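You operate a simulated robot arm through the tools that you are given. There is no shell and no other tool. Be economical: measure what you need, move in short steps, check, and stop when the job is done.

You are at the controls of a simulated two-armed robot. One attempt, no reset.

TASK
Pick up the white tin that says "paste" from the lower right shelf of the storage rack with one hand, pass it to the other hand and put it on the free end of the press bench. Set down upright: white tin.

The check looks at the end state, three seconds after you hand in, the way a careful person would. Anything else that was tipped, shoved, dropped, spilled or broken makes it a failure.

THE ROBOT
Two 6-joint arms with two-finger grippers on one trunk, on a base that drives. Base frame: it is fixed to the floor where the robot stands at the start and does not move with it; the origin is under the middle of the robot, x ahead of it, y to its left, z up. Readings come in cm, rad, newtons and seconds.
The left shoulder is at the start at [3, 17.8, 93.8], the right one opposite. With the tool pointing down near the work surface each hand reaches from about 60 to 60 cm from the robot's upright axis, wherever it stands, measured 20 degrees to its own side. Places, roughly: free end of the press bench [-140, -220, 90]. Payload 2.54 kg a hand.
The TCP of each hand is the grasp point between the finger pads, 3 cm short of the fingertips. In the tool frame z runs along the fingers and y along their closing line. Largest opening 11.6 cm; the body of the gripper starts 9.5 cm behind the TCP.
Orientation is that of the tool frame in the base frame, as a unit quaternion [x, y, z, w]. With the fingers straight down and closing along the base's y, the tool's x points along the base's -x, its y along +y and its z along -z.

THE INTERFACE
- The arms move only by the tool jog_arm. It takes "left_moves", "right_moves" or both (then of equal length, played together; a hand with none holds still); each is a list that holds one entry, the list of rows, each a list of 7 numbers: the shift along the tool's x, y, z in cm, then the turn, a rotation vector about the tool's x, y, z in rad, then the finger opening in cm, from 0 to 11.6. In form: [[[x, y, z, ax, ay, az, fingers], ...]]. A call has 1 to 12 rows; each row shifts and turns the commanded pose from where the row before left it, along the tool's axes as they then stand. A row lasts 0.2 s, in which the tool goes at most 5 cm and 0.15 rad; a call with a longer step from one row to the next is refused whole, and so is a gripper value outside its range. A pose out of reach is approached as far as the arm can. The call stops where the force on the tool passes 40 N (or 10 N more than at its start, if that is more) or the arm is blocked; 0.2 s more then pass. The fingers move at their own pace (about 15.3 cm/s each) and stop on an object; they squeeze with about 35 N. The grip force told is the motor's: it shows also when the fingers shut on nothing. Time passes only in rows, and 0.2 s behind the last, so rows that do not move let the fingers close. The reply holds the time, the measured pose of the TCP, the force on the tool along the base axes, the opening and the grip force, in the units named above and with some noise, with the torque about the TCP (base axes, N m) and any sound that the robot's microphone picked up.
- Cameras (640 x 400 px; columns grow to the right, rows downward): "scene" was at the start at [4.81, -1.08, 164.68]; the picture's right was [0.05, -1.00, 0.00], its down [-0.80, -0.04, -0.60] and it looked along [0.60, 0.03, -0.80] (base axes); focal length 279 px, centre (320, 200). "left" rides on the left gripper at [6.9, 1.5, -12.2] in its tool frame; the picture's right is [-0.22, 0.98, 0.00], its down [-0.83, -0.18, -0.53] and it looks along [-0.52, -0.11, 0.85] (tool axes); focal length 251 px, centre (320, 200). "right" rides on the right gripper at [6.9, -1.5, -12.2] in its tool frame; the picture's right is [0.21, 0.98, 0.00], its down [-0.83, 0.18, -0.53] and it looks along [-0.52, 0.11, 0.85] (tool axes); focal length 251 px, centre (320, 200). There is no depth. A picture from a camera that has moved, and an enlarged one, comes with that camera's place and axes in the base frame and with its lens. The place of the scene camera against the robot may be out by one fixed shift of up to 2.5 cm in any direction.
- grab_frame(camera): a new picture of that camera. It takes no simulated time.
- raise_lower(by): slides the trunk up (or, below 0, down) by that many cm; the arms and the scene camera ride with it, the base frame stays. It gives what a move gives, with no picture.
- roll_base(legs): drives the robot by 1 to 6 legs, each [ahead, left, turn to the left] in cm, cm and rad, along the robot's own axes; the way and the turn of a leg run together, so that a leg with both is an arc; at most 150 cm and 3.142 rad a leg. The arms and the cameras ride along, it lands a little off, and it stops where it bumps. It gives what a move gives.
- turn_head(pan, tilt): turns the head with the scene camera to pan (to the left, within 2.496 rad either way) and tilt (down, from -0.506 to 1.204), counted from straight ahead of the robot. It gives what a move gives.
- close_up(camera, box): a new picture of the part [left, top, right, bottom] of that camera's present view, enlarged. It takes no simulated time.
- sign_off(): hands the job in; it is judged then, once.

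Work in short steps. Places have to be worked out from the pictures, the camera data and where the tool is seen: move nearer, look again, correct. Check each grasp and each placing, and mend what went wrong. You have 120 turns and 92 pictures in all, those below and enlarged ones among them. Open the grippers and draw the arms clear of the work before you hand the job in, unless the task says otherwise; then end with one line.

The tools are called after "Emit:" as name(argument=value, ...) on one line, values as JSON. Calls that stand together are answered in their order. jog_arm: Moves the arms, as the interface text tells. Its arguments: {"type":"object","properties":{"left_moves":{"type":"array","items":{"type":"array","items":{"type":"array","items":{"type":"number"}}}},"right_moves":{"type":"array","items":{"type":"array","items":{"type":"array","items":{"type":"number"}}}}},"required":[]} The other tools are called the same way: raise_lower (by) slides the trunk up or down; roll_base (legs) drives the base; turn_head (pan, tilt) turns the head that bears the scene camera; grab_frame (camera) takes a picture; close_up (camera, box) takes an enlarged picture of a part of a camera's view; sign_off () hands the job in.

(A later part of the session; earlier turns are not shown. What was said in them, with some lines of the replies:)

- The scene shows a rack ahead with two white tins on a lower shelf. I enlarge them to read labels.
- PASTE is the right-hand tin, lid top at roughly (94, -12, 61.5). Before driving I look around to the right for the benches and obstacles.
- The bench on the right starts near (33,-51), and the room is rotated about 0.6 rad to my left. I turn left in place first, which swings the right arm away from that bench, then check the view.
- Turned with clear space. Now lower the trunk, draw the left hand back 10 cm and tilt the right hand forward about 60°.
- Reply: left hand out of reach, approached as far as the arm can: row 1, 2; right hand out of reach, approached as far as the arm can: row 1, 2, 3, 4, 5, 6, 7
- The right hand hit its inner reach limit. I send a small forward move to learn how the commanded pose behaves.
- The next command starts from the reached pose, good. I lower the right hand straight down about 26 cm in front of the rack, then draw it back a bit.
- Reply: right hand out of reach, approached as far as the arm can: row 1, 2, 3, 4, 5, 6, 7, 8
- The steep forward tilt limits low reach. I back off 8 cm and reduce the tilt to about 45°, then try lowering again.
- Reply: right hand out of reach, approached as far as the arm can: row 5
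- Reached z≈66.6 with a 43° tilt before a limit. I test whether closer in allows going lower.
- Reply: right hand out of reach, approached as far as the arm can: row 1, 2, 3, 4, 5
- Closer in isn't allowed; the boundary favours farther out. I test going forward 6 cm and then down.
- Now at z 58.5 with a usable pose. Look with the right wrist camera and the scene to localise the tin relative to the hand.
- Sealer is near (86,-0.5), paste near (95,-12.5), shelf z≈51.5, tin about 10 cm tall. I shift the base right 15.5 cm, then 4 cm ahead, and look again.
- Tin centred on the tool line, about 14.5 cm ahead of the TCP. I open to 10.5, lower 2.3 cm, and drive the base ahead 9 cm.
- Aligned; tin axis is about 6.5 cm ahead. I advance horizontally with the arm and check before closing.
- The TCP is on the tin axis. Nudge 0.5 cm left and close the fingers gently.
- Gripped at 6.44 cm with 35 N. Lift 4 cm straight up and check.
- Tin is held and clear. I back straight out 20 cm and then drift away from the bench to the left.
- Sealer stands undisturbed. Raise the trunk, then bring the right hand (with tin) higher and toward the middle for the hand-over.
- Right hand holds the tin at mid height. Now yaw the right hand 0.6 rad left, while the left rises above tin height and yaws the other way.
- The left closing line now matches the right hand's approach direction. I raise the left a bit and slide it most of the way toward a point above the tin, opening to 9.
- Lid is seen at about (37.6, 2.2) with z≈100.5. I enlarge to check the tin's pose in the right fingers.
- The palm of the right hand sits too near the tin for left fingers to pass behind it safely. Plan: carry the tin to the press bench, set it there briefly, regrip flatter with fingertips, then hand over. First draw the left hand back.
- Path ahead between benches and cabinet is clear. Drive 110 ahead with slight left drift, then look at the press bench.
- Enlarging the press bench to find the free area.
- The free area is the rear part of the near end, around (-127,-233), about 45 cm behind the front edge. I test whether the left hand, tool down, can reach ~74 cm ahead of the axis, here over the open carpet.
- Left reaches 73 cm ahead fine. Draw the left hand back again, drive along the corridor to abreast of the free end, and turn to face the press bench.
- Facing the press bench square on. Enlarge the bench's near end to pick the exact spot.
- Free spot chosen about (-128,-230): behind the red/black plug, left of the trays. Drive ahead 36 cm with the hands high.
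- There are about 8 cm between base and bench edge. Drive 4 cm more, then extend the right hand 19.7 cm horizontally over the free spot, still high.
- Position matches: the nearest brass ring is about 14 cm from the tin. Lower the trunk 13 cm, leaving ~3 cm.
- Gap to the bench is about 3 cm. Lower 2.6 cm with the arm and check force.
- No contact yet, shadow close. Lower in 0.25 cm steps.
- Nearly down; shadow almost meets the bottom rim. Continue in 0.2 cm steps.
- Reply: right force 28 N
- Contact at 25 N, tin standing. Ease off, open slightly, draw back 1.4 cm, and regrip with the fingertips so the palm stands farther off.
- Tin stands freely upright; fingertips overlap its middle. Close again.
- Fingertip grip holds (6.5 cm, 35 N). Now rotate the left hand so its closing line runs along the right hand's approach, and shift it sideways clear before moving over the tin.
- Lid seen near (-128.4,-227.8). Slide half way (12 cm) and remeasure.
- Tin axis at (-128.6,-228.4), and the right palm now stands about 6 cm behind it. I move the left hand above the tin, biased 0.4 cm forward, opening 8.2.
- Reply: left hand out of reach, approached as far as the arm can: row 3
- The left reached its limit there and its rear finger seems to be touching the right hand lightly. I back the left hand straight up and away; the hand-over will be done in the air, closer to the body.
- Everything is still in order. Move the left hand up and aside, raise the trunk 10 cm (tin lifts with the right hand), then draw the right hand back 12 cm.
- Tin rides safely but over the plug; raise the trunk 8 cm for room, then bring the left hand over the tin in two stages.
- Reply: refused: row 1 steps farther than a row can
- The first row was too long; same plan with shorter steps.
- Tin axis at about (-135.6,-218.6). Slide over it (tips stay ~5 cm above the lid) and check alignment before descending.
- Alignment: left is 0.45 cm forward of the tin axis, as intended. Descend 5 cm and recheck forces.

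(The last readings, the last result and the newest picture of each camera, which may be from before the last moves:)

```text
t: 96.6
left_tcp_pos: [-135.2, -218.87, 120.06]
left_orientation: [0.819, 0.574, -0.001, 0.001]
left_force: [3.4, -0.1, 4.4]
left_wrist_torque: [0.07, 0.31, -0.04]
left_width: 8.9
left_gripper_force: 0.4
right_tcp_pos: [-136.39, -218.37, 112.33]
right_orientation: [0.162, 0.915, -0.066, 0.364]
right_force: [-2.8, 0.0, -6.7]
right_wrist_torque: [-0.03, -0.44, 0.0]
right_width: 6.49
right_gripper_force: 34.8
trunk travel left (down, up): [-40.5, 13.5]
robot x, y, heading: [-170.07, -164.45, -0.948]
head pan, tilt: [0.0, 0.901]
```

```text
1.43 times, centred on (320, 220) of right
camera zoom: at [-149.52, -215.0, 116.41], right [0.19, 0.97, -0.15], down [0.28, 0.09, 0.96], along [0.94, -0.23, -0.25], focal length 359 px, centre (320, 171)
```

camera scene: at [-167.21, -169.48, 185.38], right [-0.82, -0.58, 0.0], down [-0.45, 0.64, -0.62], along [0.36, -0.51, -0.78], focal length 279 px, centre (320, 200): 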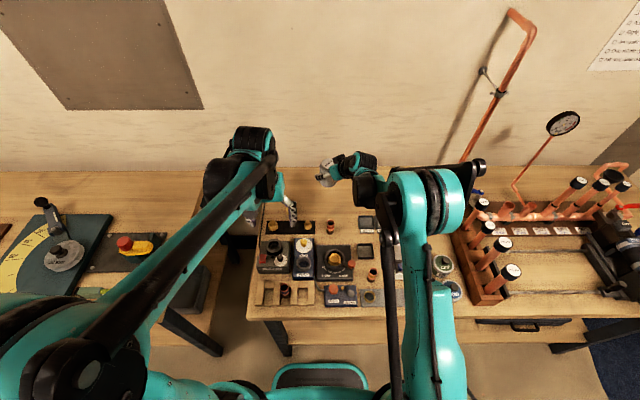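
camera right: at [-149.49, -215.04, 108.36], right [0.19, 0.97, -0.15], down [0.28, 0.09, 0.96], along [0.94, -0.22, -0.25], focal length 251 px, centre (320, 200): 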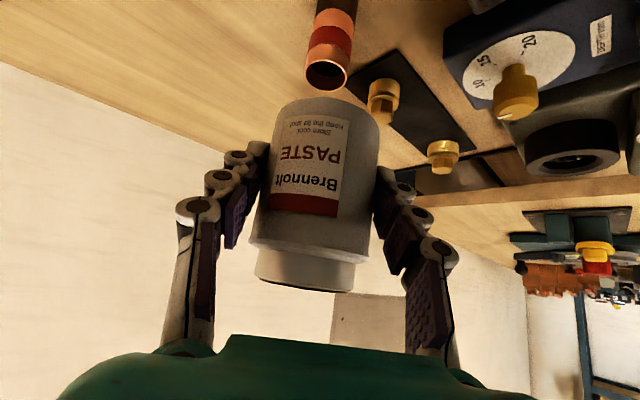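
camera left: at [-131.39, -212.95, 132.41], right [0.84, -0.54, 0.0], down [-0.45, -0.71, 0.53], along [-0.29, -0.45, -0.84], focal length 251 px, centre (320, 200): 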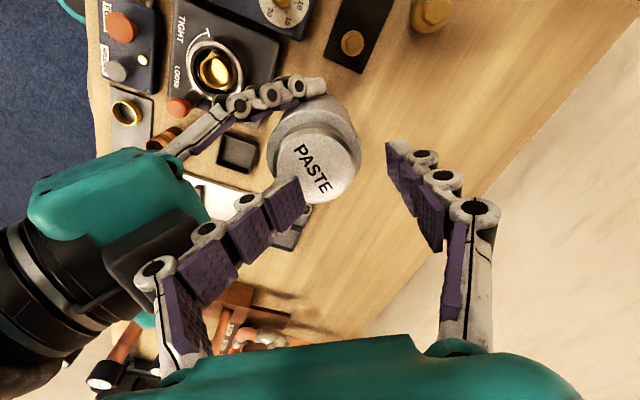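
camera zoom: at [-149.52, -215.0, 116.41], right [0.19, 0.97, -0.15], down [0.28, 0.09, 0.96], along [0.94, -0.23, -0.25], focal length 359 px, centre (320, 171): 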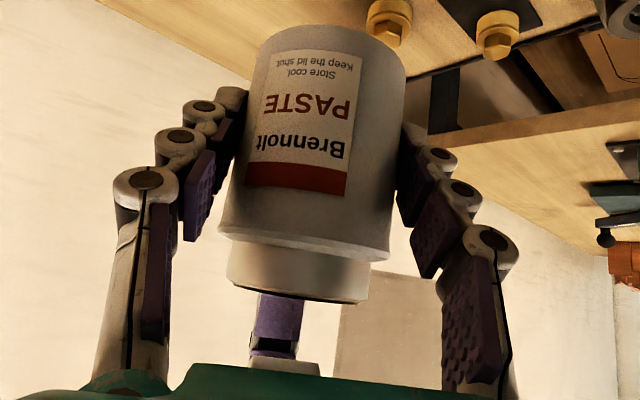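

Light contact (left pushed forward, opening widened). I look closer before continuing.

Emit:
close_up(camera="right", box=[270, 220, 370, 300])

Emit:
close_up(camera="left", box=[180, 110, 380, 260])

```text
5.00 times, centred on (320, 260) of right
camera zoom: at [-149.52, -215.0, 116.41], right [0.19, 0.97, -0.15], down [0.28, 0.09, 0.96], along [0.94, -0.23, -0.25], focal length 1257 px, centre (320, -100)
```

zoom: 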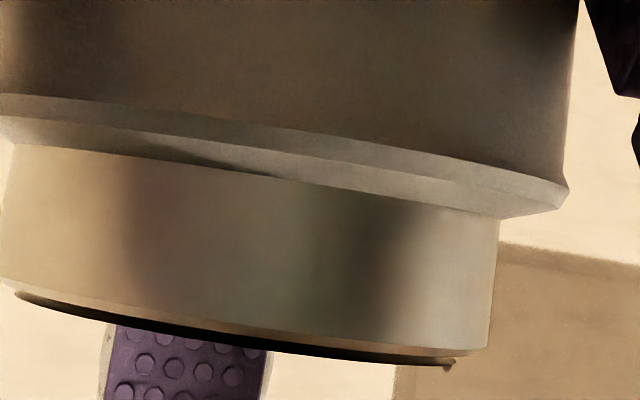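

```text
2.67 times, centred on (280, 185) of left
camera zoom: at [-131.39, -212.95, 132.41], right [0.84, -0.54, 0.0], down [-0.45, -0.71, 0.53], along [-0.29, -0.45, -0.84], focal length 670 px, centre (427, 240)
```

zoom: 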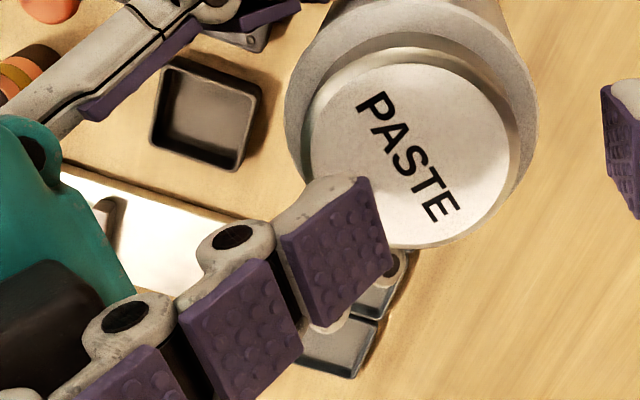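

The left's rear finger is being bent by the right hand's body, so this geometry won't work. I lift off and instead rotate the left so its fingers close along the same line as the right's, gripping the top of the body above the right fingers.

Emit:
jog_arm(left_moves=[[[0, 0, -3, 0, 0, 0, 8.6], [0, 0, -5, 0, 0, 0, 8.6], [4, 0, -3, 0, 0, 0, 8.6], [4, 0, -3, 0, 0, 0, 8.6]]])

Emit:
jog_arm(left_moves=[[[0, 0, 0, 0, 0, -0.1424, 8.6], [0, 0, 0, 0, 0, -0.1424, 8.6], [0, 0, 0, 0, 0, -0.1424, 8.6], [0, 0, 0, 0, 0, -0.1424, 8.6], [0, 0, 0, 0, 0, -0.1424, 8.6], [0, 0, 0, 0, 0, -0.1424, 8.6], [0, 0, 0, 0, 0, -0.1424, 8.6], [0, 0, 0, 0, 0, -0.1424, 8.6], [0, 0, 0, 0, 0, -0.1424, 8.6], [0, 0, 0, 0, 0, -0.1424, 8.6], [0, 0, 0, 0, 0, -0.1424, 8.6]]])

Emit:
grab_frame(camera="left")

Emit:
close_up(camera="scene", box=[240, 100, 440, 225])

```text
t: 97.6
left_tcp_pos: [-132.25, -211.26, 134.1]
left_orientation: [0.82, 0.573, -0.001, 0.001]
left_force: [0.4, 1.2, 0.3]
left_wrist_torque: [-0.04, -0.01, -0.01]
left_width: 8.59
left_gripper_force: 0.0
right_tcp_pos: [-136.37, -218.28, 112.42]
right_orientation: [0.162, 0.914, -0.066, 0.366]
right_force: [0.4, 0.7, -2.2]
right_wrist_torque: [-0.04, 0.05, -0.01]
right_width: 6.51
right_gripper_force: 34.6
trunk travel left (down, up): [-40.5, 13.5]
robot x, y, heading: [-170.54, -164.17, -0.95]
head pan, tilt: [0.0, 0.901]
```

```text
t: 100.0
left_tcp_pos: [-132.32, -211.47, 134.03]
left_orientation: [0.174, 0.985, -0.001, 0.0]
left_force: [-0.1, -0.3, 0.4]
left_wrist_torque: [-0.01, -0.01, -0.03]
left_width: 8.61
left_gripper_force: 0.1
right_tcp_pos: [-136.3, -218.35, 112.33]
right_orientation: [0.163, 0.914, -0.066, 0.365]
right_force: [-0.4, 0.3, -4.0]
right_wrist_torque: [0.01, 0.0, -0.01]
right_width: 6.5
right_gripper_force: 34.7
trunk travel left (down, up): [-40.5, 13.5]
robot x, y, heading: [-170.39, -164.14, -0.954]
head pan, tilt: [0.0, 0.901]
```

```text
32 pictures are left
camera left: at [-138.34, -207.58, 146.37], right [0.54, 0.84, 0.0], down [0.71, -0.45, 0.53], along [0.45, -0.29, -0.85], focal length 251 px, centre (320, 200)
```

left: 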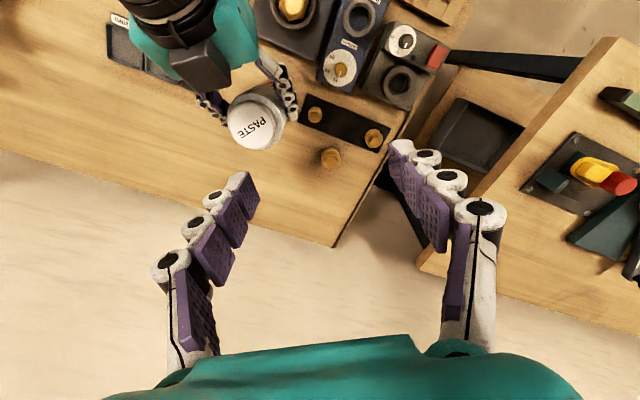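

```text
3.20 times, centred on (340, 162) of scene
camera zoom: at [-167.16, -169.53, 190.38], right [-0.82, -0.58, 0.0], down [-0.45, 0.64, -0.62], along [0.36, -0.51, -0.78], focal length 893 px, centre (256, 320)
```

zoom: 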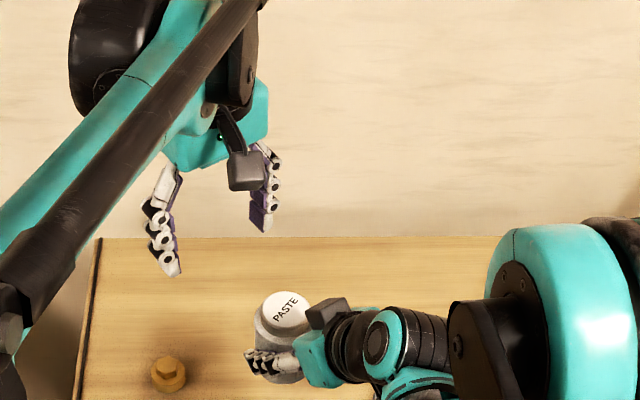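

Right hand's body carries a box above its palm (about z 123.6), which is what I touched. In the new orientation the left fingers and camera should clear it. Move over the tin, 0.7 cm forward of its axis, and lower to just above the lid.

Emit:
jog_arm(left_moves=[[[0, -4, 0, 0, 0, 0, 9], [0, -3.9, 0, 0, 0, 0, 9], [0, 0, 3.5, 0, 0, 0, 9], [0, 0, 3.5, 0, 0, 0, 9], [0, 0, 3, 0, 0, 0, 9], [0, 0, 0, 0, 0, 0, 9]]])

Emit:
grab_frame(camera="left")

Emit:
close_up(camera="scene", box=[260, 120, 420, 220])

```text
t: 101.4
left_tcp_pos: [-135.12, -218.91, 124.02]
left_orientation: [0.176, 0.984, 0.0, -0.001]
left_force: [0.1, -0.1, -0.8]
left_wrist_torque: [-0.02, -0.01, 0.01]
left_width: 8.98
left_gripper_force: 0.3
right_tcp_pos: [-136.45, -218.26, 112.39]
right_orientation: [0.163, 0.914, -0.067, 0.365]
right_force: [0.6, -0.3, -3.7]
right_wrist_torque: [0.01, 0.03, 0.0]
right_width: 6.51
right_gripper_force: 34.7
trunk travel left (down, up): [-40.5, 13.5]
robot x, y, heading: [-170.36, -164.26, -0.949]
head pan, tilt: [0.0, 0.901]
```

```text
30 pictures are left
camera left: at [-141.2, -215.0, 136.36], right [0.54, 0.84, 0.0], down [0.71, -0.46, 0.53], along [0.45, -0.29, -0.85], focal length 251 px, centre (320, 200)
```

left: 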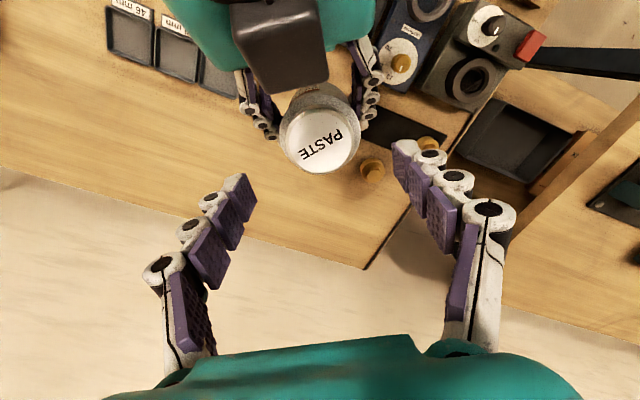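

```text
4.00 times, centred on (340, 170) of scene
camera zoom: at [-167.18, -169.47, 190.39], right [-0.82, -0.58, 0.0], down [-0.45, 0.64, -0.62], along [0.36, -0.51, -0.78], focal length 1117 px, centre (240, 320)
```

zoom: 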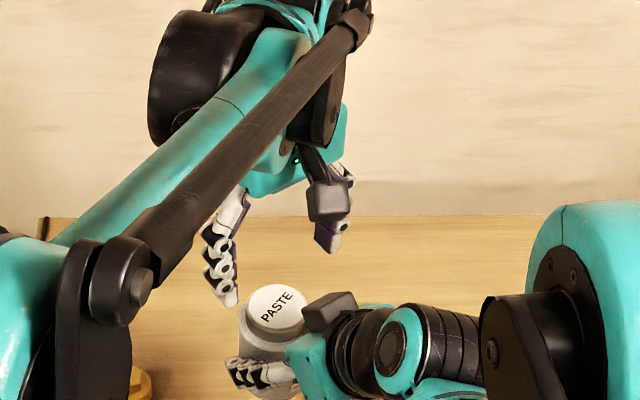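

Aligned within 0.2 cm, and the box is ~12 cm below the left camera, so there's room. Descend to 117 with force watch.

Emit:
jog_arm(left_moves=[[[-0.15, 0.1, 2, 0, 0, 0, 9], [0, 0, 2, 0, 0, 0, 9], [0, 0, 1.5, 0, 0, 0, 9], [0, 0, 1.5, 0, 0, 0, 9], [0, 0, 0, 0, 0, 0, 9]]])

Emit:
close_up(camera="left", box=[180, 20, 460, 220])

Emit:
close_up(camera="right", box=[160, 80, 480, 360])

```text
t: 102.6
left_tcp_pos: [-134.97, -218.78, 116.98]
left_orientation: [0.176, 0.984, -0.001, 0.0]
left_force: [-0.3, -0.1, -0.2]
left_wrist_torque: [-0.01, -0.02, 0.0]
left_width: 9.02
left_gripper_force: 0.0
right_tcp_pos: [-136.38, -218.24, 112.37]
right_orientation: [0.163, 0.914, -0.067, 0.364]
right_force: [0.0, -0.1, -2.3]
right_wrist_torque: [-0.03, 0.0, 0.01]
right_width: 6.51
right_gripper_force: 35.4
trunk travel left (down, up): [-40.5, 13.5]
robot x, y, heading: [-170.22, -164.14, -0.949]
head pan, tilt: [0.0, 0.901]
```

```text
2.00 times, centred on (320, 120) of left
camera zoom: at [-140.99, -214.97, 129.34], right [0.54, 0.84, 0.0], down [0.71, -0.46, 0.53], along [0.45, -0.29, -0.85], focal length 503 px, centre (320, 360)
```

zoom: 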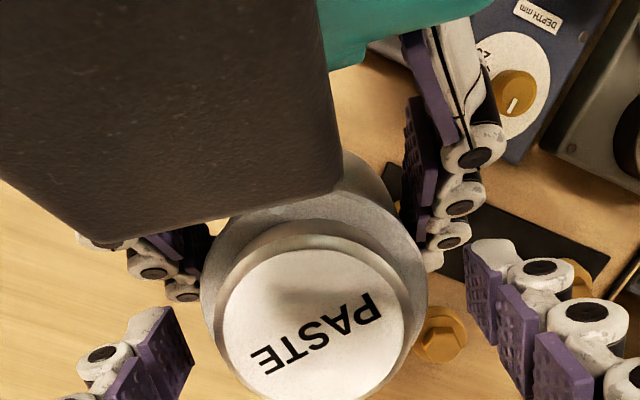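

```text
1.43 times, centred on (320, 220) of right
camera zoom: at [-149.54, -214.99, 116.41], right [0.19, 0.97, -0.15], down [0.28, 0.09, 0.96], along [0.94, -0.22, -0.25], focal length 359 px, centre (320, 171)
```

zoom: 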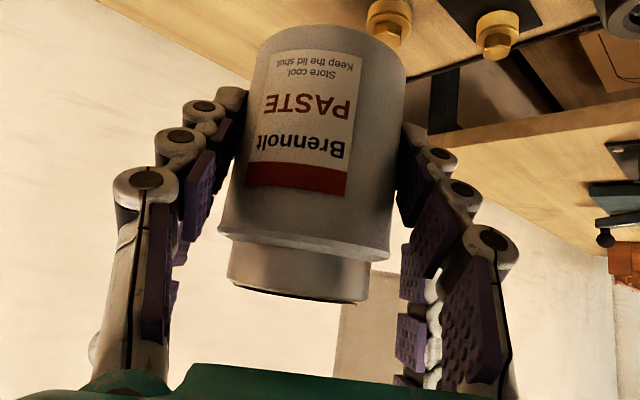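

No contact. Lower another 0.3 cm and close the left fingers.

Emit:
jog_arm(left_moves=[[[0, 0, 0.3, 0, 0, 0, 9], [0, 0, 0, 0, 0, 0, 8], [0, 0, 0, 0, 0, 0, 7], [0, 0, 0, 0, 0, 0, 5.5], [0, 0, 0, 0, 0, 0, 4], [0, 0, 0, 0, 0, 0, 4]]])

Emit:
close_up(camera="right", box=[160, 80, 480, 360])

Emit:
close_up(camera="left", box=[180, 60, 460, 260])

```text
t: 104.0
left_tcp_pos: [-134.93, -218.73, 116.65]
left_orientation: [0.176, 0.984, -0.001, 0.0]
left_force: [-1.0, -5.4, 5.0]
left_wrist_torque: [-0.39, 0.14, 0.06]
left_width: 6.49
left_gripper_force: 34.6
right_tcp_pos: [-136.36, -218.35, 112.24]
right_orientation: [0.163, 0.914, -0.067, 0.365]
right_force: [0.5, 4.8, -7.4]
right_wrist_torque: [0.17, -0.01, 0.03]
right_width: 6.48
right_gripper_force: 35.6
trunk travel left (down, up): [-40.5, 13.5]
robot x, y, heading: [-170.1, -164.37, -0.951]
head pan, tilt: [0.0, 0.901]
```

```text
1.43 times, centred on (320, 220) of right
camera zoom: at [-149.51, -214.98, 116.39], right [0.19, 0.97, -0.15], down [0.28, 0.09, 0.96], along [0.94, -0.22, -0.25], focal length 359 px, centre (320, 171)
```

zoom: 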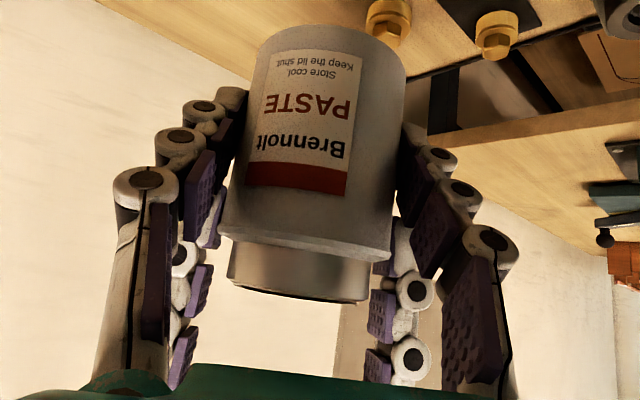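

```text
2.00 times, centred on (320, 160) of left
camera zoom: at [-140.95, -215.01, 129.06], right [0.54, 0.84, 0.0], down [0.71, -0.46, 0.53], along [0.45, -0.29, -0.85], focal length 503 px, centre (320, 280)
```

zoom: 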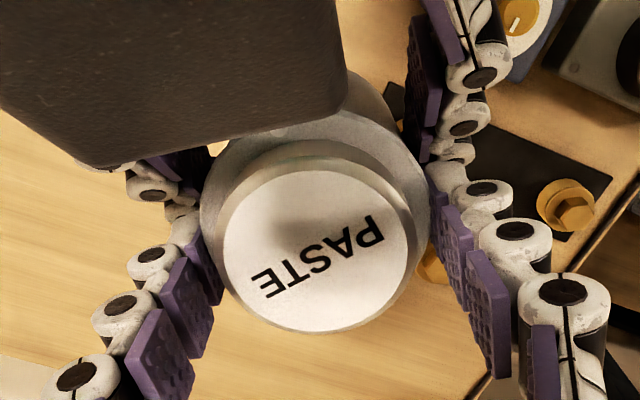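

Left now grips the tin body (6.49 cm, 35 N); both hands hold it. Open the right hand slowly and check.

Emit:
jog_arm(right_moves=[[[0, 0, 0, 0, 0, 0, 7], [0, 0, 0, 0, 0, 0, 8], [0, 0, 0, 0, 0, 0, 9], [0, 0, 0, 0, 0, 0, 9]]])

Emit:
close_up(camera="right", box=[160, 80, 480, 360])

```text
t: 105.0
left_tcp_pos: [-135.0, -218.8, 116.6]
left_orientation: [0.176, 0.984, -0.001, -0.001]
left_force: [-0.5, 0.8, 0.6]
left_wrist_torque: [-0.02, 0.02, 0.04]
left_width: 6.48
left_gripper_force: 35.4
right_tcp_pos: [-136.32, -218.26, 112.33]
right_orientation: [0.163, 0.914, -0.066, 0.365]
right_force: [-0.1, 0.0, 0.0]
right_wrist_torque: [0.01, 0.01, -0.04]
right_width: 8.99
right_gripper_force: 0.0
trunk travel left (down, up): [-40.5, 13.5]
robot x, y, heading: [-170.15, -164.12, -0.952]
head pan, tilt: [0.0, 0.901]
```

```text
1.43 times, centred on (320, 220) of right
camera zoom: at [-149.52, -215.01, 116.4], right [0.19, 0.97, -0.15], down [0.28, 0.09, 0.96], along [0.94, -0.22, -0.25], focal length 359 px, centre (320, 171)
```

zoom: 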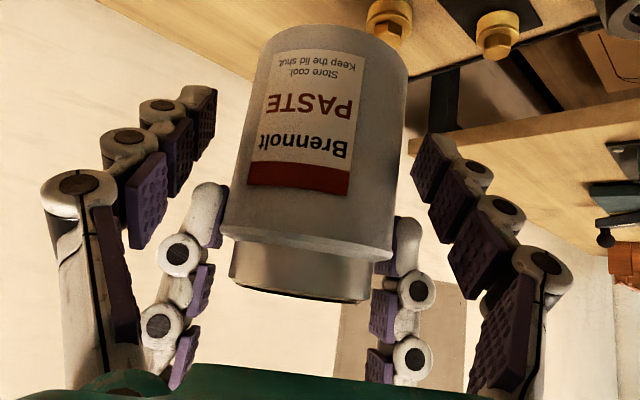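

The left hand alone holds the tin. Withdraw the right hand horizontally backward.

Emit:
jog_arm(right_moves=[[[0, 0, 0, 0, 0, 0, 10.5], [1.1, 0, -1.03, 0, 0, 0, 10.5], [2.18, 0, -2.06, 0, 0, 0, 10.5], [2.18, 0, -2.06, 0, 0, 0, 10.5], [2.18, 0, -2.06, 0, 0, 0, 10.5], [2.18, 0, -2.06, 0, 0, 0, 10.5]]])

Emit:
grab_frame(camera="scene")

Emit:
grab_frame(camera="right")

```text
t: 106.4
left_tcp_pos: [-135.13, -218.71, 116.84]
left_orientation: [0.176, 0.984, -0.001, 0.0]
left_force: [-0.7, -0.7, -0.2]
left_wrist_torque: [0.0, -0.03, -0.03]
left_width: 6.51
left_gripper_force: 35.3
right_tcp_pos: [-147.99, -215.42, 115.0]
right_orientation: [0.162, 0.915, -0.066, 0.364]
right_force: [-0.4, 0.5, -0.3]
right_wrist_torque: [0.0, -0.03, -0.02]
right_width: 10.52
right_gripper_force: 0.1
right hand out of reach, approached as far as the arm can: row 4, 5, 6
trunk travel left (down, up): [-40.5, 13.5]
robot x, y, heading: [-170.28, -163.94, -0.955]
head pan, tilt: [0.0, 0.901]
```

```text
23 pictures are left
camera scene: at [-167.31, -169.46, 190.39], right [-0.82, -0.58, 0.0], down [-0.45, 0.64, -0.62], along [0.36, -0.51, -0.78], focal length 279 px, centre (320, 200)
```

scene: 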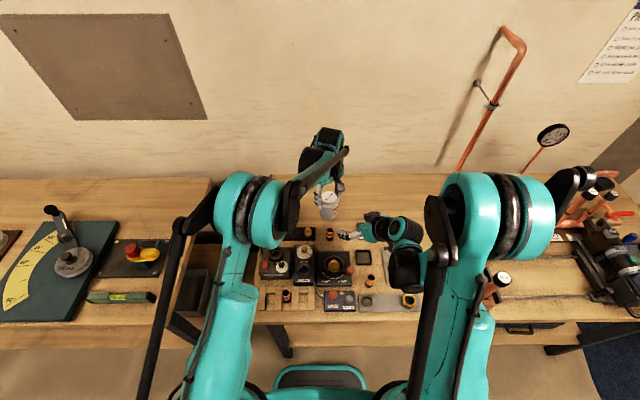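

```text
22 pictures are left
camera right: at [-161.1, -212.05, 119.17], right [0.19, 0.97, -0.15], down [0.28, 0.09, 0.96], along [0.94, -0.22, -0.26], focal length 251 px, centre (320, 200)
```

right: 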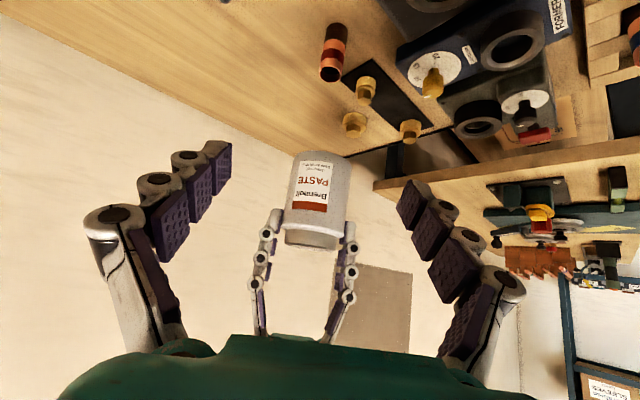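

The pass is complete. Raise the right hand out of the way, and carry the tin with the left to above the free spot.

Emit:
jog_arm(right_moves=[[[-2.75, -1.5, -2.9, 0, 0, 0, 10.5], [-2.75, -1.5, -2.9, 0, 0, 0, 10.5], [-2.75, -1.5, -2.9, 0, 0, 0, 10.5], [-2.75, -1.5, -2.9, 0, 0, 0, 10.5]]])

Emit:
jog_arm(left_moves=[[[-2.45, -1.73, 0, 0, 0, 0, 4], [-2.45, -1.73, 0, 0, 0, 0, 4], [-2.45, -1.73, 0, 0, 0, 0, 4], [-2.45, -1.73, 0, 0, 0, 0, 4], [0, 0, 0, 0, 0, 0, 4]]])

Emit:
grab_frame(camera="scene")

```text
t: 107.4
left_tcp_pos: [-135.12, -218.75, 116.75]
left_orientation: [0.176, 0.984, -0.001, 0.0]
left_force: [0.1, -0.4, 0.8]
left_wrist_torque: [-0.05, -0.03, 0.01]
left_width: 6.5
left_gripper_force: 35.1
right_tcp_pos: [-150.01, -220.99, 131.1]
right_orientation: [0.163, 0.914, -0.067, 0.366]
right_force: [-0.1, 0.0, 1.1]
right_wrist_torque: [0.01, 0.02, 0.01]
right_width: 10.55
right_gripper_force: 0.1
trunk travel left (down, up): [-40.5, 13.5]
robot x, y, heading: [-169.88, -164.22, -0.953]
head pan, tilt: [0.0, 0.901]
```

```text
t: 108.6
left_tcp_pos: [-128.12, -228.63, 116.96]
left_orientation: [0.176, 0.984, 0.0, -0.001]
left_force: [0.6, 1.0, -0.8]
left_wrist_torque: [-0.02, -0.05, 0.02]
left_width: 6.48
left_gripper_force: 35.5
right_tcp_pos: [-149.95, -220.95, 131.03]
right_orientation: [0.163, 0.914, -0.067, 0.365]
right_force: [0.6, 0.5, 0.7]
right_wrist_torque: [0.0, 0.02, 0.02]
right_width: 10.49
right_gripper_force: 0.0
trunk travel left (down, up): [-40.5, 13.5]
robot x, y, heading: [-169.94, -164.48, -0.954]
head pan, tilt: [0.0, 0.901]
```

```text
21 pictures are left
camera scene: at [-167.27, -169.39, 190.39], right [-0.82, -0.58, 0.0], down [-0.45, 0.64, -0.62], along [0.36, -0.51, -0.78], focal length 279 px, centre (320, 200)
```

scene: 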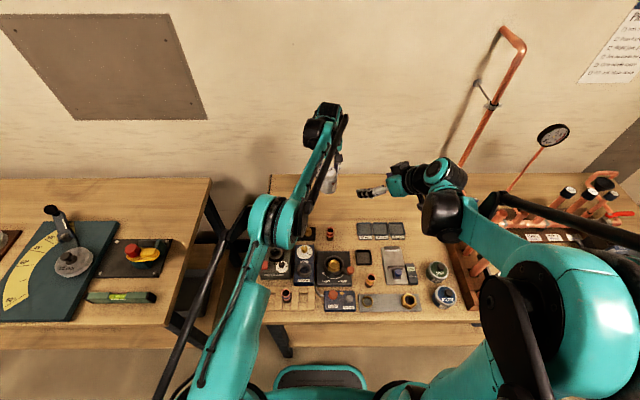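

Position reached. To avoid lowering the right elbow toward the copper manifold, I lower the left arm itself rather than the trunk: 14 cm first.

Emit:
jog_arm(left_moves=[[[0, 0, 3.5, 0, 0, 0, 4], [0, 0, 3.5, 0, 0, 0, 4], [0, 0, 3.5, 0, 0, 0, 4], [0, 0, 3, 0, 0, 0, 4], [0, 0, 0, 0, 0, 0, 4]]])

Emit:
grab_frame(camera="left")

Emit:
grab_frame(camera="scene")

```text
t: 109.8
left_tcp_pos: [-128.45, -227.78, 103.58]
left_orientation: [0.176, 0.984, -0.003, 0.001]
left_force: [-0.8, -0.3, 0.2]
left_wrist_torque: [0.01, -0.01, -0.02]
left_width: 6.49
left_gripper_force: 35.2
left hand out of reach, approached as far as the arm can: row 4
right_tcp_pos: [-149.98, -221.03, 130.98]
right_orientation: [0.163, 0.914, -0.067, 0.364]
right_force: [-0.2, -1.0, 1.2]
right_wrist_torque: [0.01, 0.0, -0.01]
right_width: 10.47
right_gripper_force: 0.0
trunk travel left (down, up): [-40.5, 13.5]
robot x, y, heading: [-169.86, -164.53, -0.952]
head pan, tilt: [0.0, 0.901]
```

```text
20 pictures are left
camera left: at [-134.41, -223.97, 115.94], right [0.54, 0.84, 0.0], down [0.71, -0.45, 0.54], along [0.45, -0.29, -0.84], focal length 251 px, centre (320, 200)
```

left: 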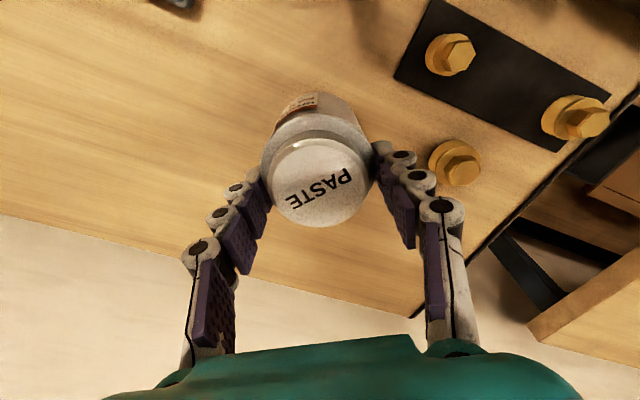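

```text
19 pictures are left
camera scene: at [-167.17, -169.54, 190.38], right [-0.82, -0.58, 0.0], down [-0.45, 0.64, -0.62], along [0.36, -0.51, -0.78], focal length 279 px, centre (320, 200)
```

scene: 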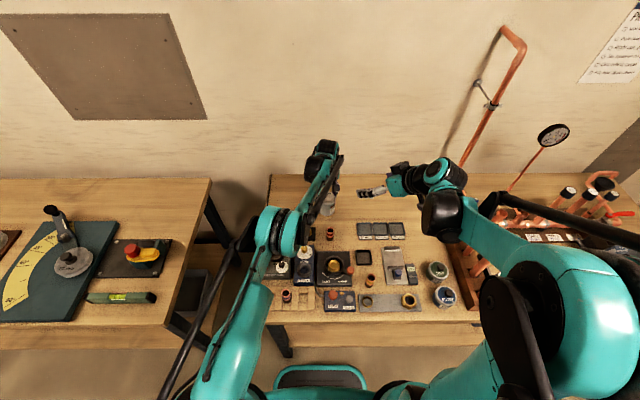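

Left hit its reach limit at z 103.6. I raise it 4 cm, then lower the trunk 7.5 cm (right arm is far above everything) to finish within reach.

Emit:
jog_arm(left_moves=[[[0, 0, -4, 0, 0, 0, 4], [0, 0, 0, 0, 0, 0, 4]]])

Emit:
raise_lower(by=-7.2)

Emit:
close_up(camera="left", box=[180, 40, 500, 240])

Emit:
close_up(camera="scene", box=[240, 130, 440, 255])

```text
t: 110.4
left_tcp_pos: [-128.35, -228.08, 107.52]
left_orientation: [0.176, 0.984, 0.0, -0.001]
left_force: [0.1, -1.2, 0.3]
left_wrist_torque: [0.01, 0.0, -0.01]
left_width: 6.49
left_gripper_force: 35.1
right_tcp_pos: [-149.87, -221.2, 130.97]
right_orientation: [0.163, 0.914, -0.066, 0.365]
right_force: [0.7, -0.4, -0.4]
right_wrist_torque: [0.0, -0.03, -0.02]
right_width: 10.49
right_gripper_force: 0.0
trunk travel left (down, up): [-40.5, 13.5]
robot x, y, heading: [-170.33, -164.51, -0.951]
head pan, tilt: [0.0, 0.901]
```

```text
t: 111.5
left_tcp_pos: [-128.45, -227.78, 100.34]
left_orientation: [0.176, 0.984, -0.002, 0.0]
left_force: [-1.0, -0.3, -0.3]
left_wrist_torque: [-0.02, 0.0, -0.01]
left_width: 6.48
left_gripper_force: 35.2
right_tcp_pos: [-149.85, -221.06, 123.88]
right_orientation: [0.162, 0.914, -0.066, 0.365]
right_force: [-0.8, -0.2, -0.5]
right_wrist_torque: [-0.01, 0.02, 0.0]
right_width: 10.51
right_gripper_force: 0.1
trunk travel left (down, up): [-33.3, 20.7]
robot x, y, heading: [-170.18, -164.46, -0.949]
head pan, tilt: [0.0, 0.901]
```

```text
2.00 times, centred on (340, 140) of left
camera zoom: at [-134.42, -223.99, 112.74], right [0.54, 0.84, 0.0], down [0.71, -0.46, 0.53], along [0.45, -0.29, -0.85], focal length 503 px, centre (280, 320)
```

zoom: 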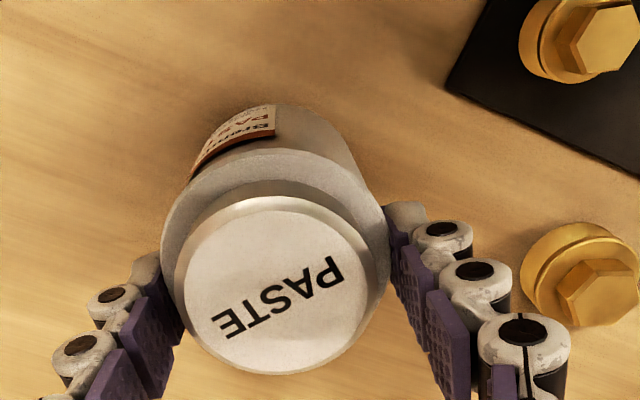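

```text
3.20 times, centred on (340, 192) of scene
camera zoom: at [-167.17, -169.52, 183.19], right [-0.82, -0.58, 0.0], down [-0.45, 0.64, -0.62], along [0.36, -0.51, -0.78], focal length 893 px, centre (256, 224)
```

zoom: 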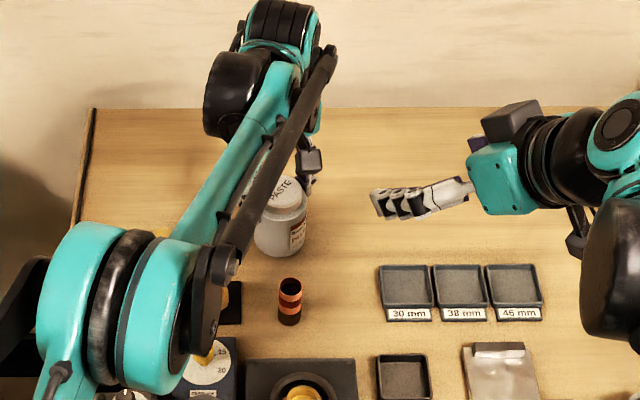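

Tin is upright above a clear patch. Lower 1.0 cm, then 0.2 cm steps until contact.

Emit:
jog_arm(left_moves=[[[0, 0, 0.6, 0, 0, 0, 4], [0, 0, 0.4, 0, 0, 0, 4], [0, 0, 0, 0, 0, 0, 4], [0, 0, 0.2, 0, 0, 0, 4], [0, 0, 0, 0, 0, 0, 4]]])

```text
t: 112.7
left_tcp_pos: [-128.38, -227.77, 99.03]
left_orientation: [0.176, 0.984, -0.001, 0.0]
left_force: [0.7, -0.5, 0.1]
left_wrist_torque: [-0.02, -0.02, 0.0]
left_width: 6.46
left_gripper_force: 34.7
right_tcp_pos: [-149.91, -221.18, 123.79]
right_orientation: [0.163, 0.915, -0.066, 0.364]
right_force: [0.1, -0.6, 0.2]
right_wrist_torque: [0.03, -0.01, 0.0]
right_width: 10.48
right_gripper_force: 0.0
trunk travel left (down, up): [-33.3, 20.7]
robot x, y, heading: [-170.1, -164.55, -0.952]
head pan, tilt: [0.0, 0.901]
```

Emit:
jog_arm(left_moves=[[[0, 0, 0.2, 0, 0, 0, 4], [0, 0, 0, 0, 0, 0, 4], [0, 0, 0.15, 0, 0, 0, 4], [0, 0, 0, 0, 0, 0, 4]]])

Emit:
close_up(camera="left", box=[240, 70, 400, 170])

```text
t: 113.7
left_tcp_pos: [-128.54, -227.74, 98.72]
left_orientation: [0.176, 0.984, -0.001, 0.0]
left_force: [-0.1, 0.0, 0.9]
left_wrist_torque: [0.01, 0.02, 0.0]
left_width: 6.5
left_gripper_force: 35.4
right_tcp_pos: [-150.02, -221.16, 123.76]
right_orientation: [0.163, 0.914, -0.066, 0.365]
right_force: [0.0, 0.1, 0.0]
right_wrist_torque: [0.02, 0.01, -0.02]
right_width: 10.51
right_gripper_force: 0.0
trunk travel left (down, up): [-33.3, 20.7]
robot x, y, heading: [-170.09, -164.55, -0.955]
head pan, tilt: [0.0, 0.901]
```

```text
4.00 times, centred on (320, 120) of left
camera zoom: at [-134.44, -224.01, 111.15], right [0.54, 0.84, 0.0], down [0.71, -0.46, 0.53], along [0.45, -0.29, -0.85], focal length 1006 px, centre (320, 520)
```

zoom: 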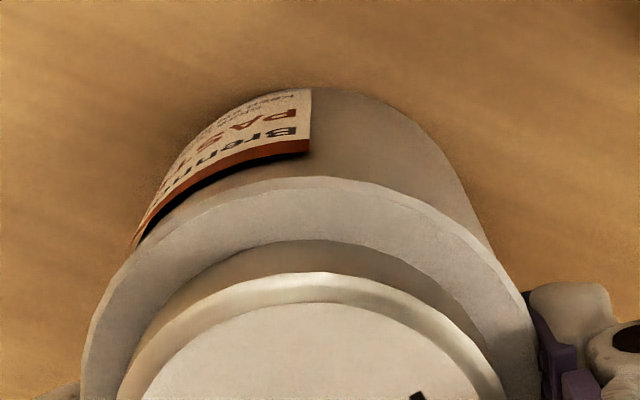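

No contact force yet; continue in 0.15 cm steps.

Emit:
jog_arm(left_moves=[[[0, 0, 0.15, 0, 0, 0, 4], [0, 0, 0, 0, 0, 0, 4], [0, 0, 0.12, 0, 0, 0, 4], [0, 0, 0, 0, 0, 0, 4]]])

```text
t: 114.7
left_tcp_pos: [-128.62, -227.67, 98.72]
left_orientation: [0.176, 0.984, -0.001, 0.0]
left_force: [6.3, -11.4, 26.5]
left_wrist_torque: [-0.38, 0.04, 0.1]
left_width: 6.54
left_gripper_force: 34.8
right_tcp_pos: [-150.06, -220.93, 123.94]
right_orientation: [0.164, 0.914, -0.067, 0.365]
right_force: [-0.3, 0.6, 0.3]
right_wrist_torque: [0.03, -0.01, 0.0]
right_width: 10.47
right_gripper_force: 0.1
trunk travel left (down, up): [-33.3, 20.7]
robot x, y, heading: [-170.53, -164.21, -0.957]
head pan, tilt: [0.0, 0.901]
```

Contact at 26 N: tin is on the bench. Ease off 0.2 cm and open gently.

Emit:
jog_arm(left_moves=[[[0, 0, -0.2, 0, 0, 0, 4], [0, 0, 0, 0, 0, 0, 4], [0, 0, 0, 0, 0, 0, 7], [0, 0, 0, 0, 0, 0, 7.8], [0, 0, 0, 0, 0, 0, 8.4], [0, 0, 0, 0, 0, 0, 8.4]]])

Emit:
close_up(camera="left", box=[180, 40, 500, 240])

```text
t: 116.1
left_tcp_pos: [-128.46, -227.85, 98.77]
left_orientation: [0.176, 0.984, -0.001, 0.0]
left_force: [-0.2, 0.1, 0.2]
left_wrist_torque: [0.0, -0.04, -0.04]
left_width: 8.42
left_gripper_force: 0.1
right_tcp_pos: [-150.03, -221.1, 123.73]
right_orientation: [0.163, 0.915, -0.066, 0.364]
right_force: [0.1, 0.0, -0.2]
right_wrist_torque: [0.03, 0.03, -0.01]
right_width: 10.48
right_gripper_force: 0.1
trunk travel left (down, up): [-33.3, 20.7]
robot x, y, heading: [-170.09, -164.72, -0.953]
head pan, tilt: [0.0, 0.901]
```

```text
2.00 times, centred on (340, 140) of left
camera zoom: at [-134.45, -223.98, 111.1], right [0.54, 0.84, 0.0], down [0.71, -0.46, 0.53], along [0.45, -0.29, -0.85], focal length 503 px, centre (280, 320)
```

zoom: 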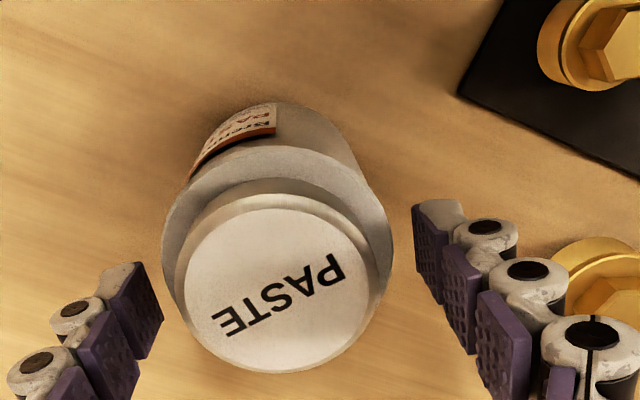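

Tin stands free and upright. Lift the left hand straight up 12 cm.

Emit:
jog_arm(left_moves=[[[0, 0, -2, 0, 0, 0, 8.4], [0, 0, -3, 0, 0, 0, 8.4], [0, 0, -3.5, 0, 0, 0, 8.4], [0, 0, -3.5, 0, 0, 0, 8.4], [4, 0, -2, 0, 0, 0, 8.4]]])

Emit:
raise_lower(by=10)

Emit:
roll_base(legs=[[-35, 0, 0]])

Emit:
grab_frame(camera="scene")

```text
t: 117.3
left_tcp_pos: [-132.47, -226.4, 112.94]
left_orientation: [0.176, 0.984, -0.001, 0.001]
left_force: [-1.5, 0.0, 0.7]
left_wrist_torque: [-0.02, -0.04, 0.0]
left_width: 8.43
left_gripper_force: 0.1
right_tcp_pos: [-150.18, -220.95, 123.9]
right_orientation: [0.163, 0.914, -0.067, 0.367]
right_force: [0.1, 0.9, -0.8]
right_wrist_torque: [-0.04, -0.05, 0.0]
right_width: 10.53
right_gripper_force: 0.0
trunk travel left (down, up): [-33.3, 20.7]
robot x, y, heading: [-170.38, -164.12, -0.951]
head pan, tilt: [0.0, 0.901]
```

```text
t: 118.6
left_tcp_pos: [-132.16, -226.48, 122.7]
left_orientation: [0.177, 0.984, -0.001, 0.001]
left_force: [0.2, -0.5, 0.8]
left_wrist_torque: [0.01, 0.0, 0.0]
left_width: 8.4
left_gripper_force: 0.1
right_tcp_pos: [-149.94, -220.99, 133.71]
right_orientation: [0.163, 0.915, -0.066, 0.364]
right_force: [0.7, -0.7, 0.7]
right_wrist_torque: [0.0, 0.03, 0.0]
right_width: 10.5
right_gripper_force: 0.1
trunk travel left (down, up): [-43.3, 10.7]
robot x, y, heading: [-170.35, -164.45, -0.957]
head pan, tilt: [0.0, 0.901]
```

```text
t: 120.9
left_tcp_pos: [-152.31, -197.84, 122.71]
left_orientation: [0.174, 0.985, -0.001, 0.0]
left_force: [0.2, -0.6, -0.1]
left_wrist_torque: [0.0, 0.02, 0.0]
left_width: 8.4
left_gripper_force: 0.0
right_tcp_pos: [-170.16, -192.44, 133.88]
right_orientation: [0.163, 0.914, -0.067, 0.365]
right_force: [-0.1, -0.3, -1.4]
right_wrist_torque: [0.06, -0.04, -0.02]
right_width: 10.49
right_gripper_force: 0.1
trunk travel left (down, up): [-43.3, 10.7]
robot x, y, heading: [-190.6, -135.67, -0.949]
head pan, tilt: [0.0, 0.901]
```

```text
14 pictures are left
camera scene: at [-187.49, -140.95, 193.18], right [-0.81, -0.58, 0.0], down [-0.46, 0.64, -0.62], along [0.36, -0.51, -0.78], focal length 279 px, centre (320, 200)
```

scene: 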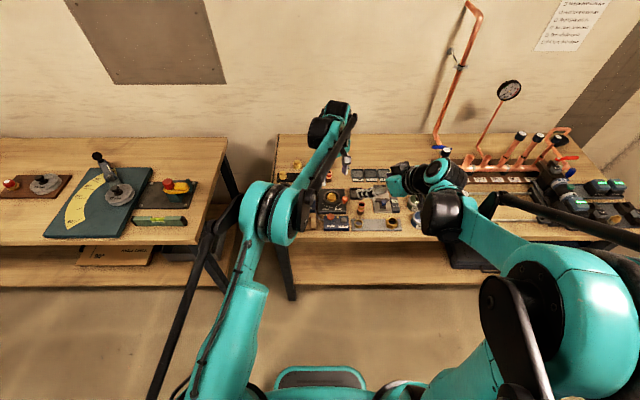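

Arms are clear of the bench. Verify the tin and its neighbours with the wrist cameras.

Emit:
grab_frame(camera="left")

Emit:
grab_frame(camera="right")

Emit:
turn_head(pan=0.35, tilt=0.8)

Emit:
grab_frame(camera="scene")

```text
13 pictures are left
camera left: at [-158.34, -194.05, 135.1], right [0.54, 0.84, 0.0], down [0.71, -0.45, 0.53], along [0.45, -0.29, -0.85], focal length 251 px, centre (320, 200)
```

left: 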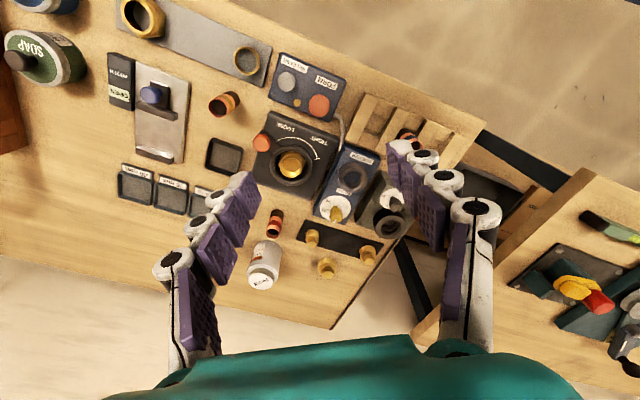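

```text
12 pictures are left
camera right: at [-183.28, -189.16, 137.9], right [0.19, 0.97, -0.15], down [0.28, 0.09, 0.96], along [0.94, -0.22, -0.25], focal length 251 px, centre (320, 200)
```

right: 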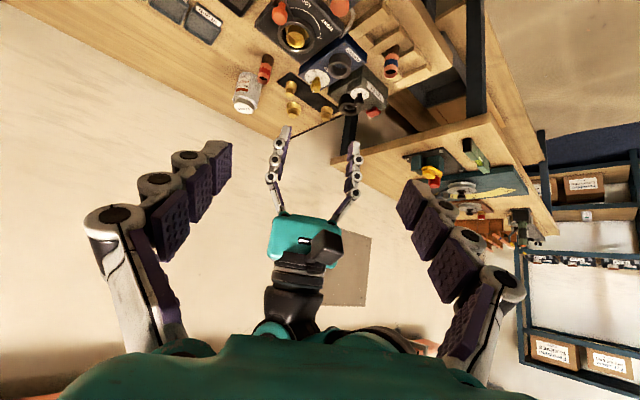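

```text
t: 121.7
left_tcp_pos: [-152.21, -197.73, 122.71]
left_orientation: [0.175, 0.985, -0.001, 0.0]
left_force: [0.3, 0.7, 0.4]
left_wrist_torque: [0.0, 0.0, -0.01]
left_width: 8.41
left_gripper_force: 0.0
right_tcp_pos: [-170.16, -192.38, 133.9]
right_orientation: [0.162, 0.915, -0.066, 0.364]
right_force: [-1.1, -0.2, 0.5]
right_wrist_torque: [0.01, -0.02, -0.01]
right_width: 10.48
right_gripper_force: 0.1
trunk travel left (down, up): [-43.3, 10.7]
robot x, y, heading: [-190.17, -135.56, -0.951]
head pan, tilt: [0.351, 0.799]
```

```text
11 pictures are left
camera scene: at [-185.22, -139.38, 193.97], right [-0.57, -0.82, 0.0], down [-0.59, 0.41, -0.7], along [0.57, -0.39, -0.72], focal length 279 px, centre (320, 200)
```

scene: 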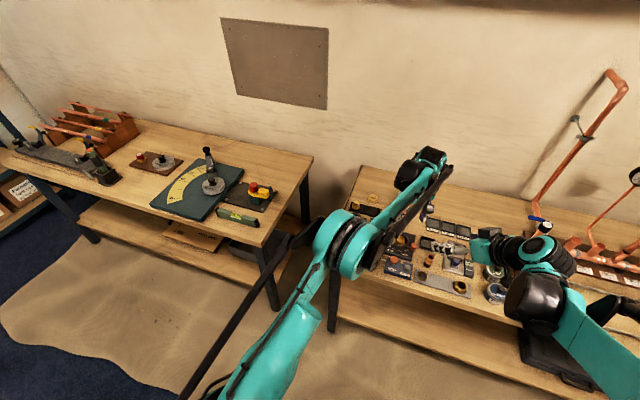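

Both wrist cameras show the PASTE tin standing upright on the press bench. The plug, brass fittings and trays around it have not moved, both grippers are open and the arms are clear. I hand the job in.

Emit:
sign_off()

```text
The job is handed in.
```

The white "paste" tin is standing upright on the free end of the press bench. The right hand took it from the shelf, passed it to the left in mid-air, and the left put it down; on the way I also stood it briefly on that bench so the right hand could change its grip. I saw nothing tipped or moved.
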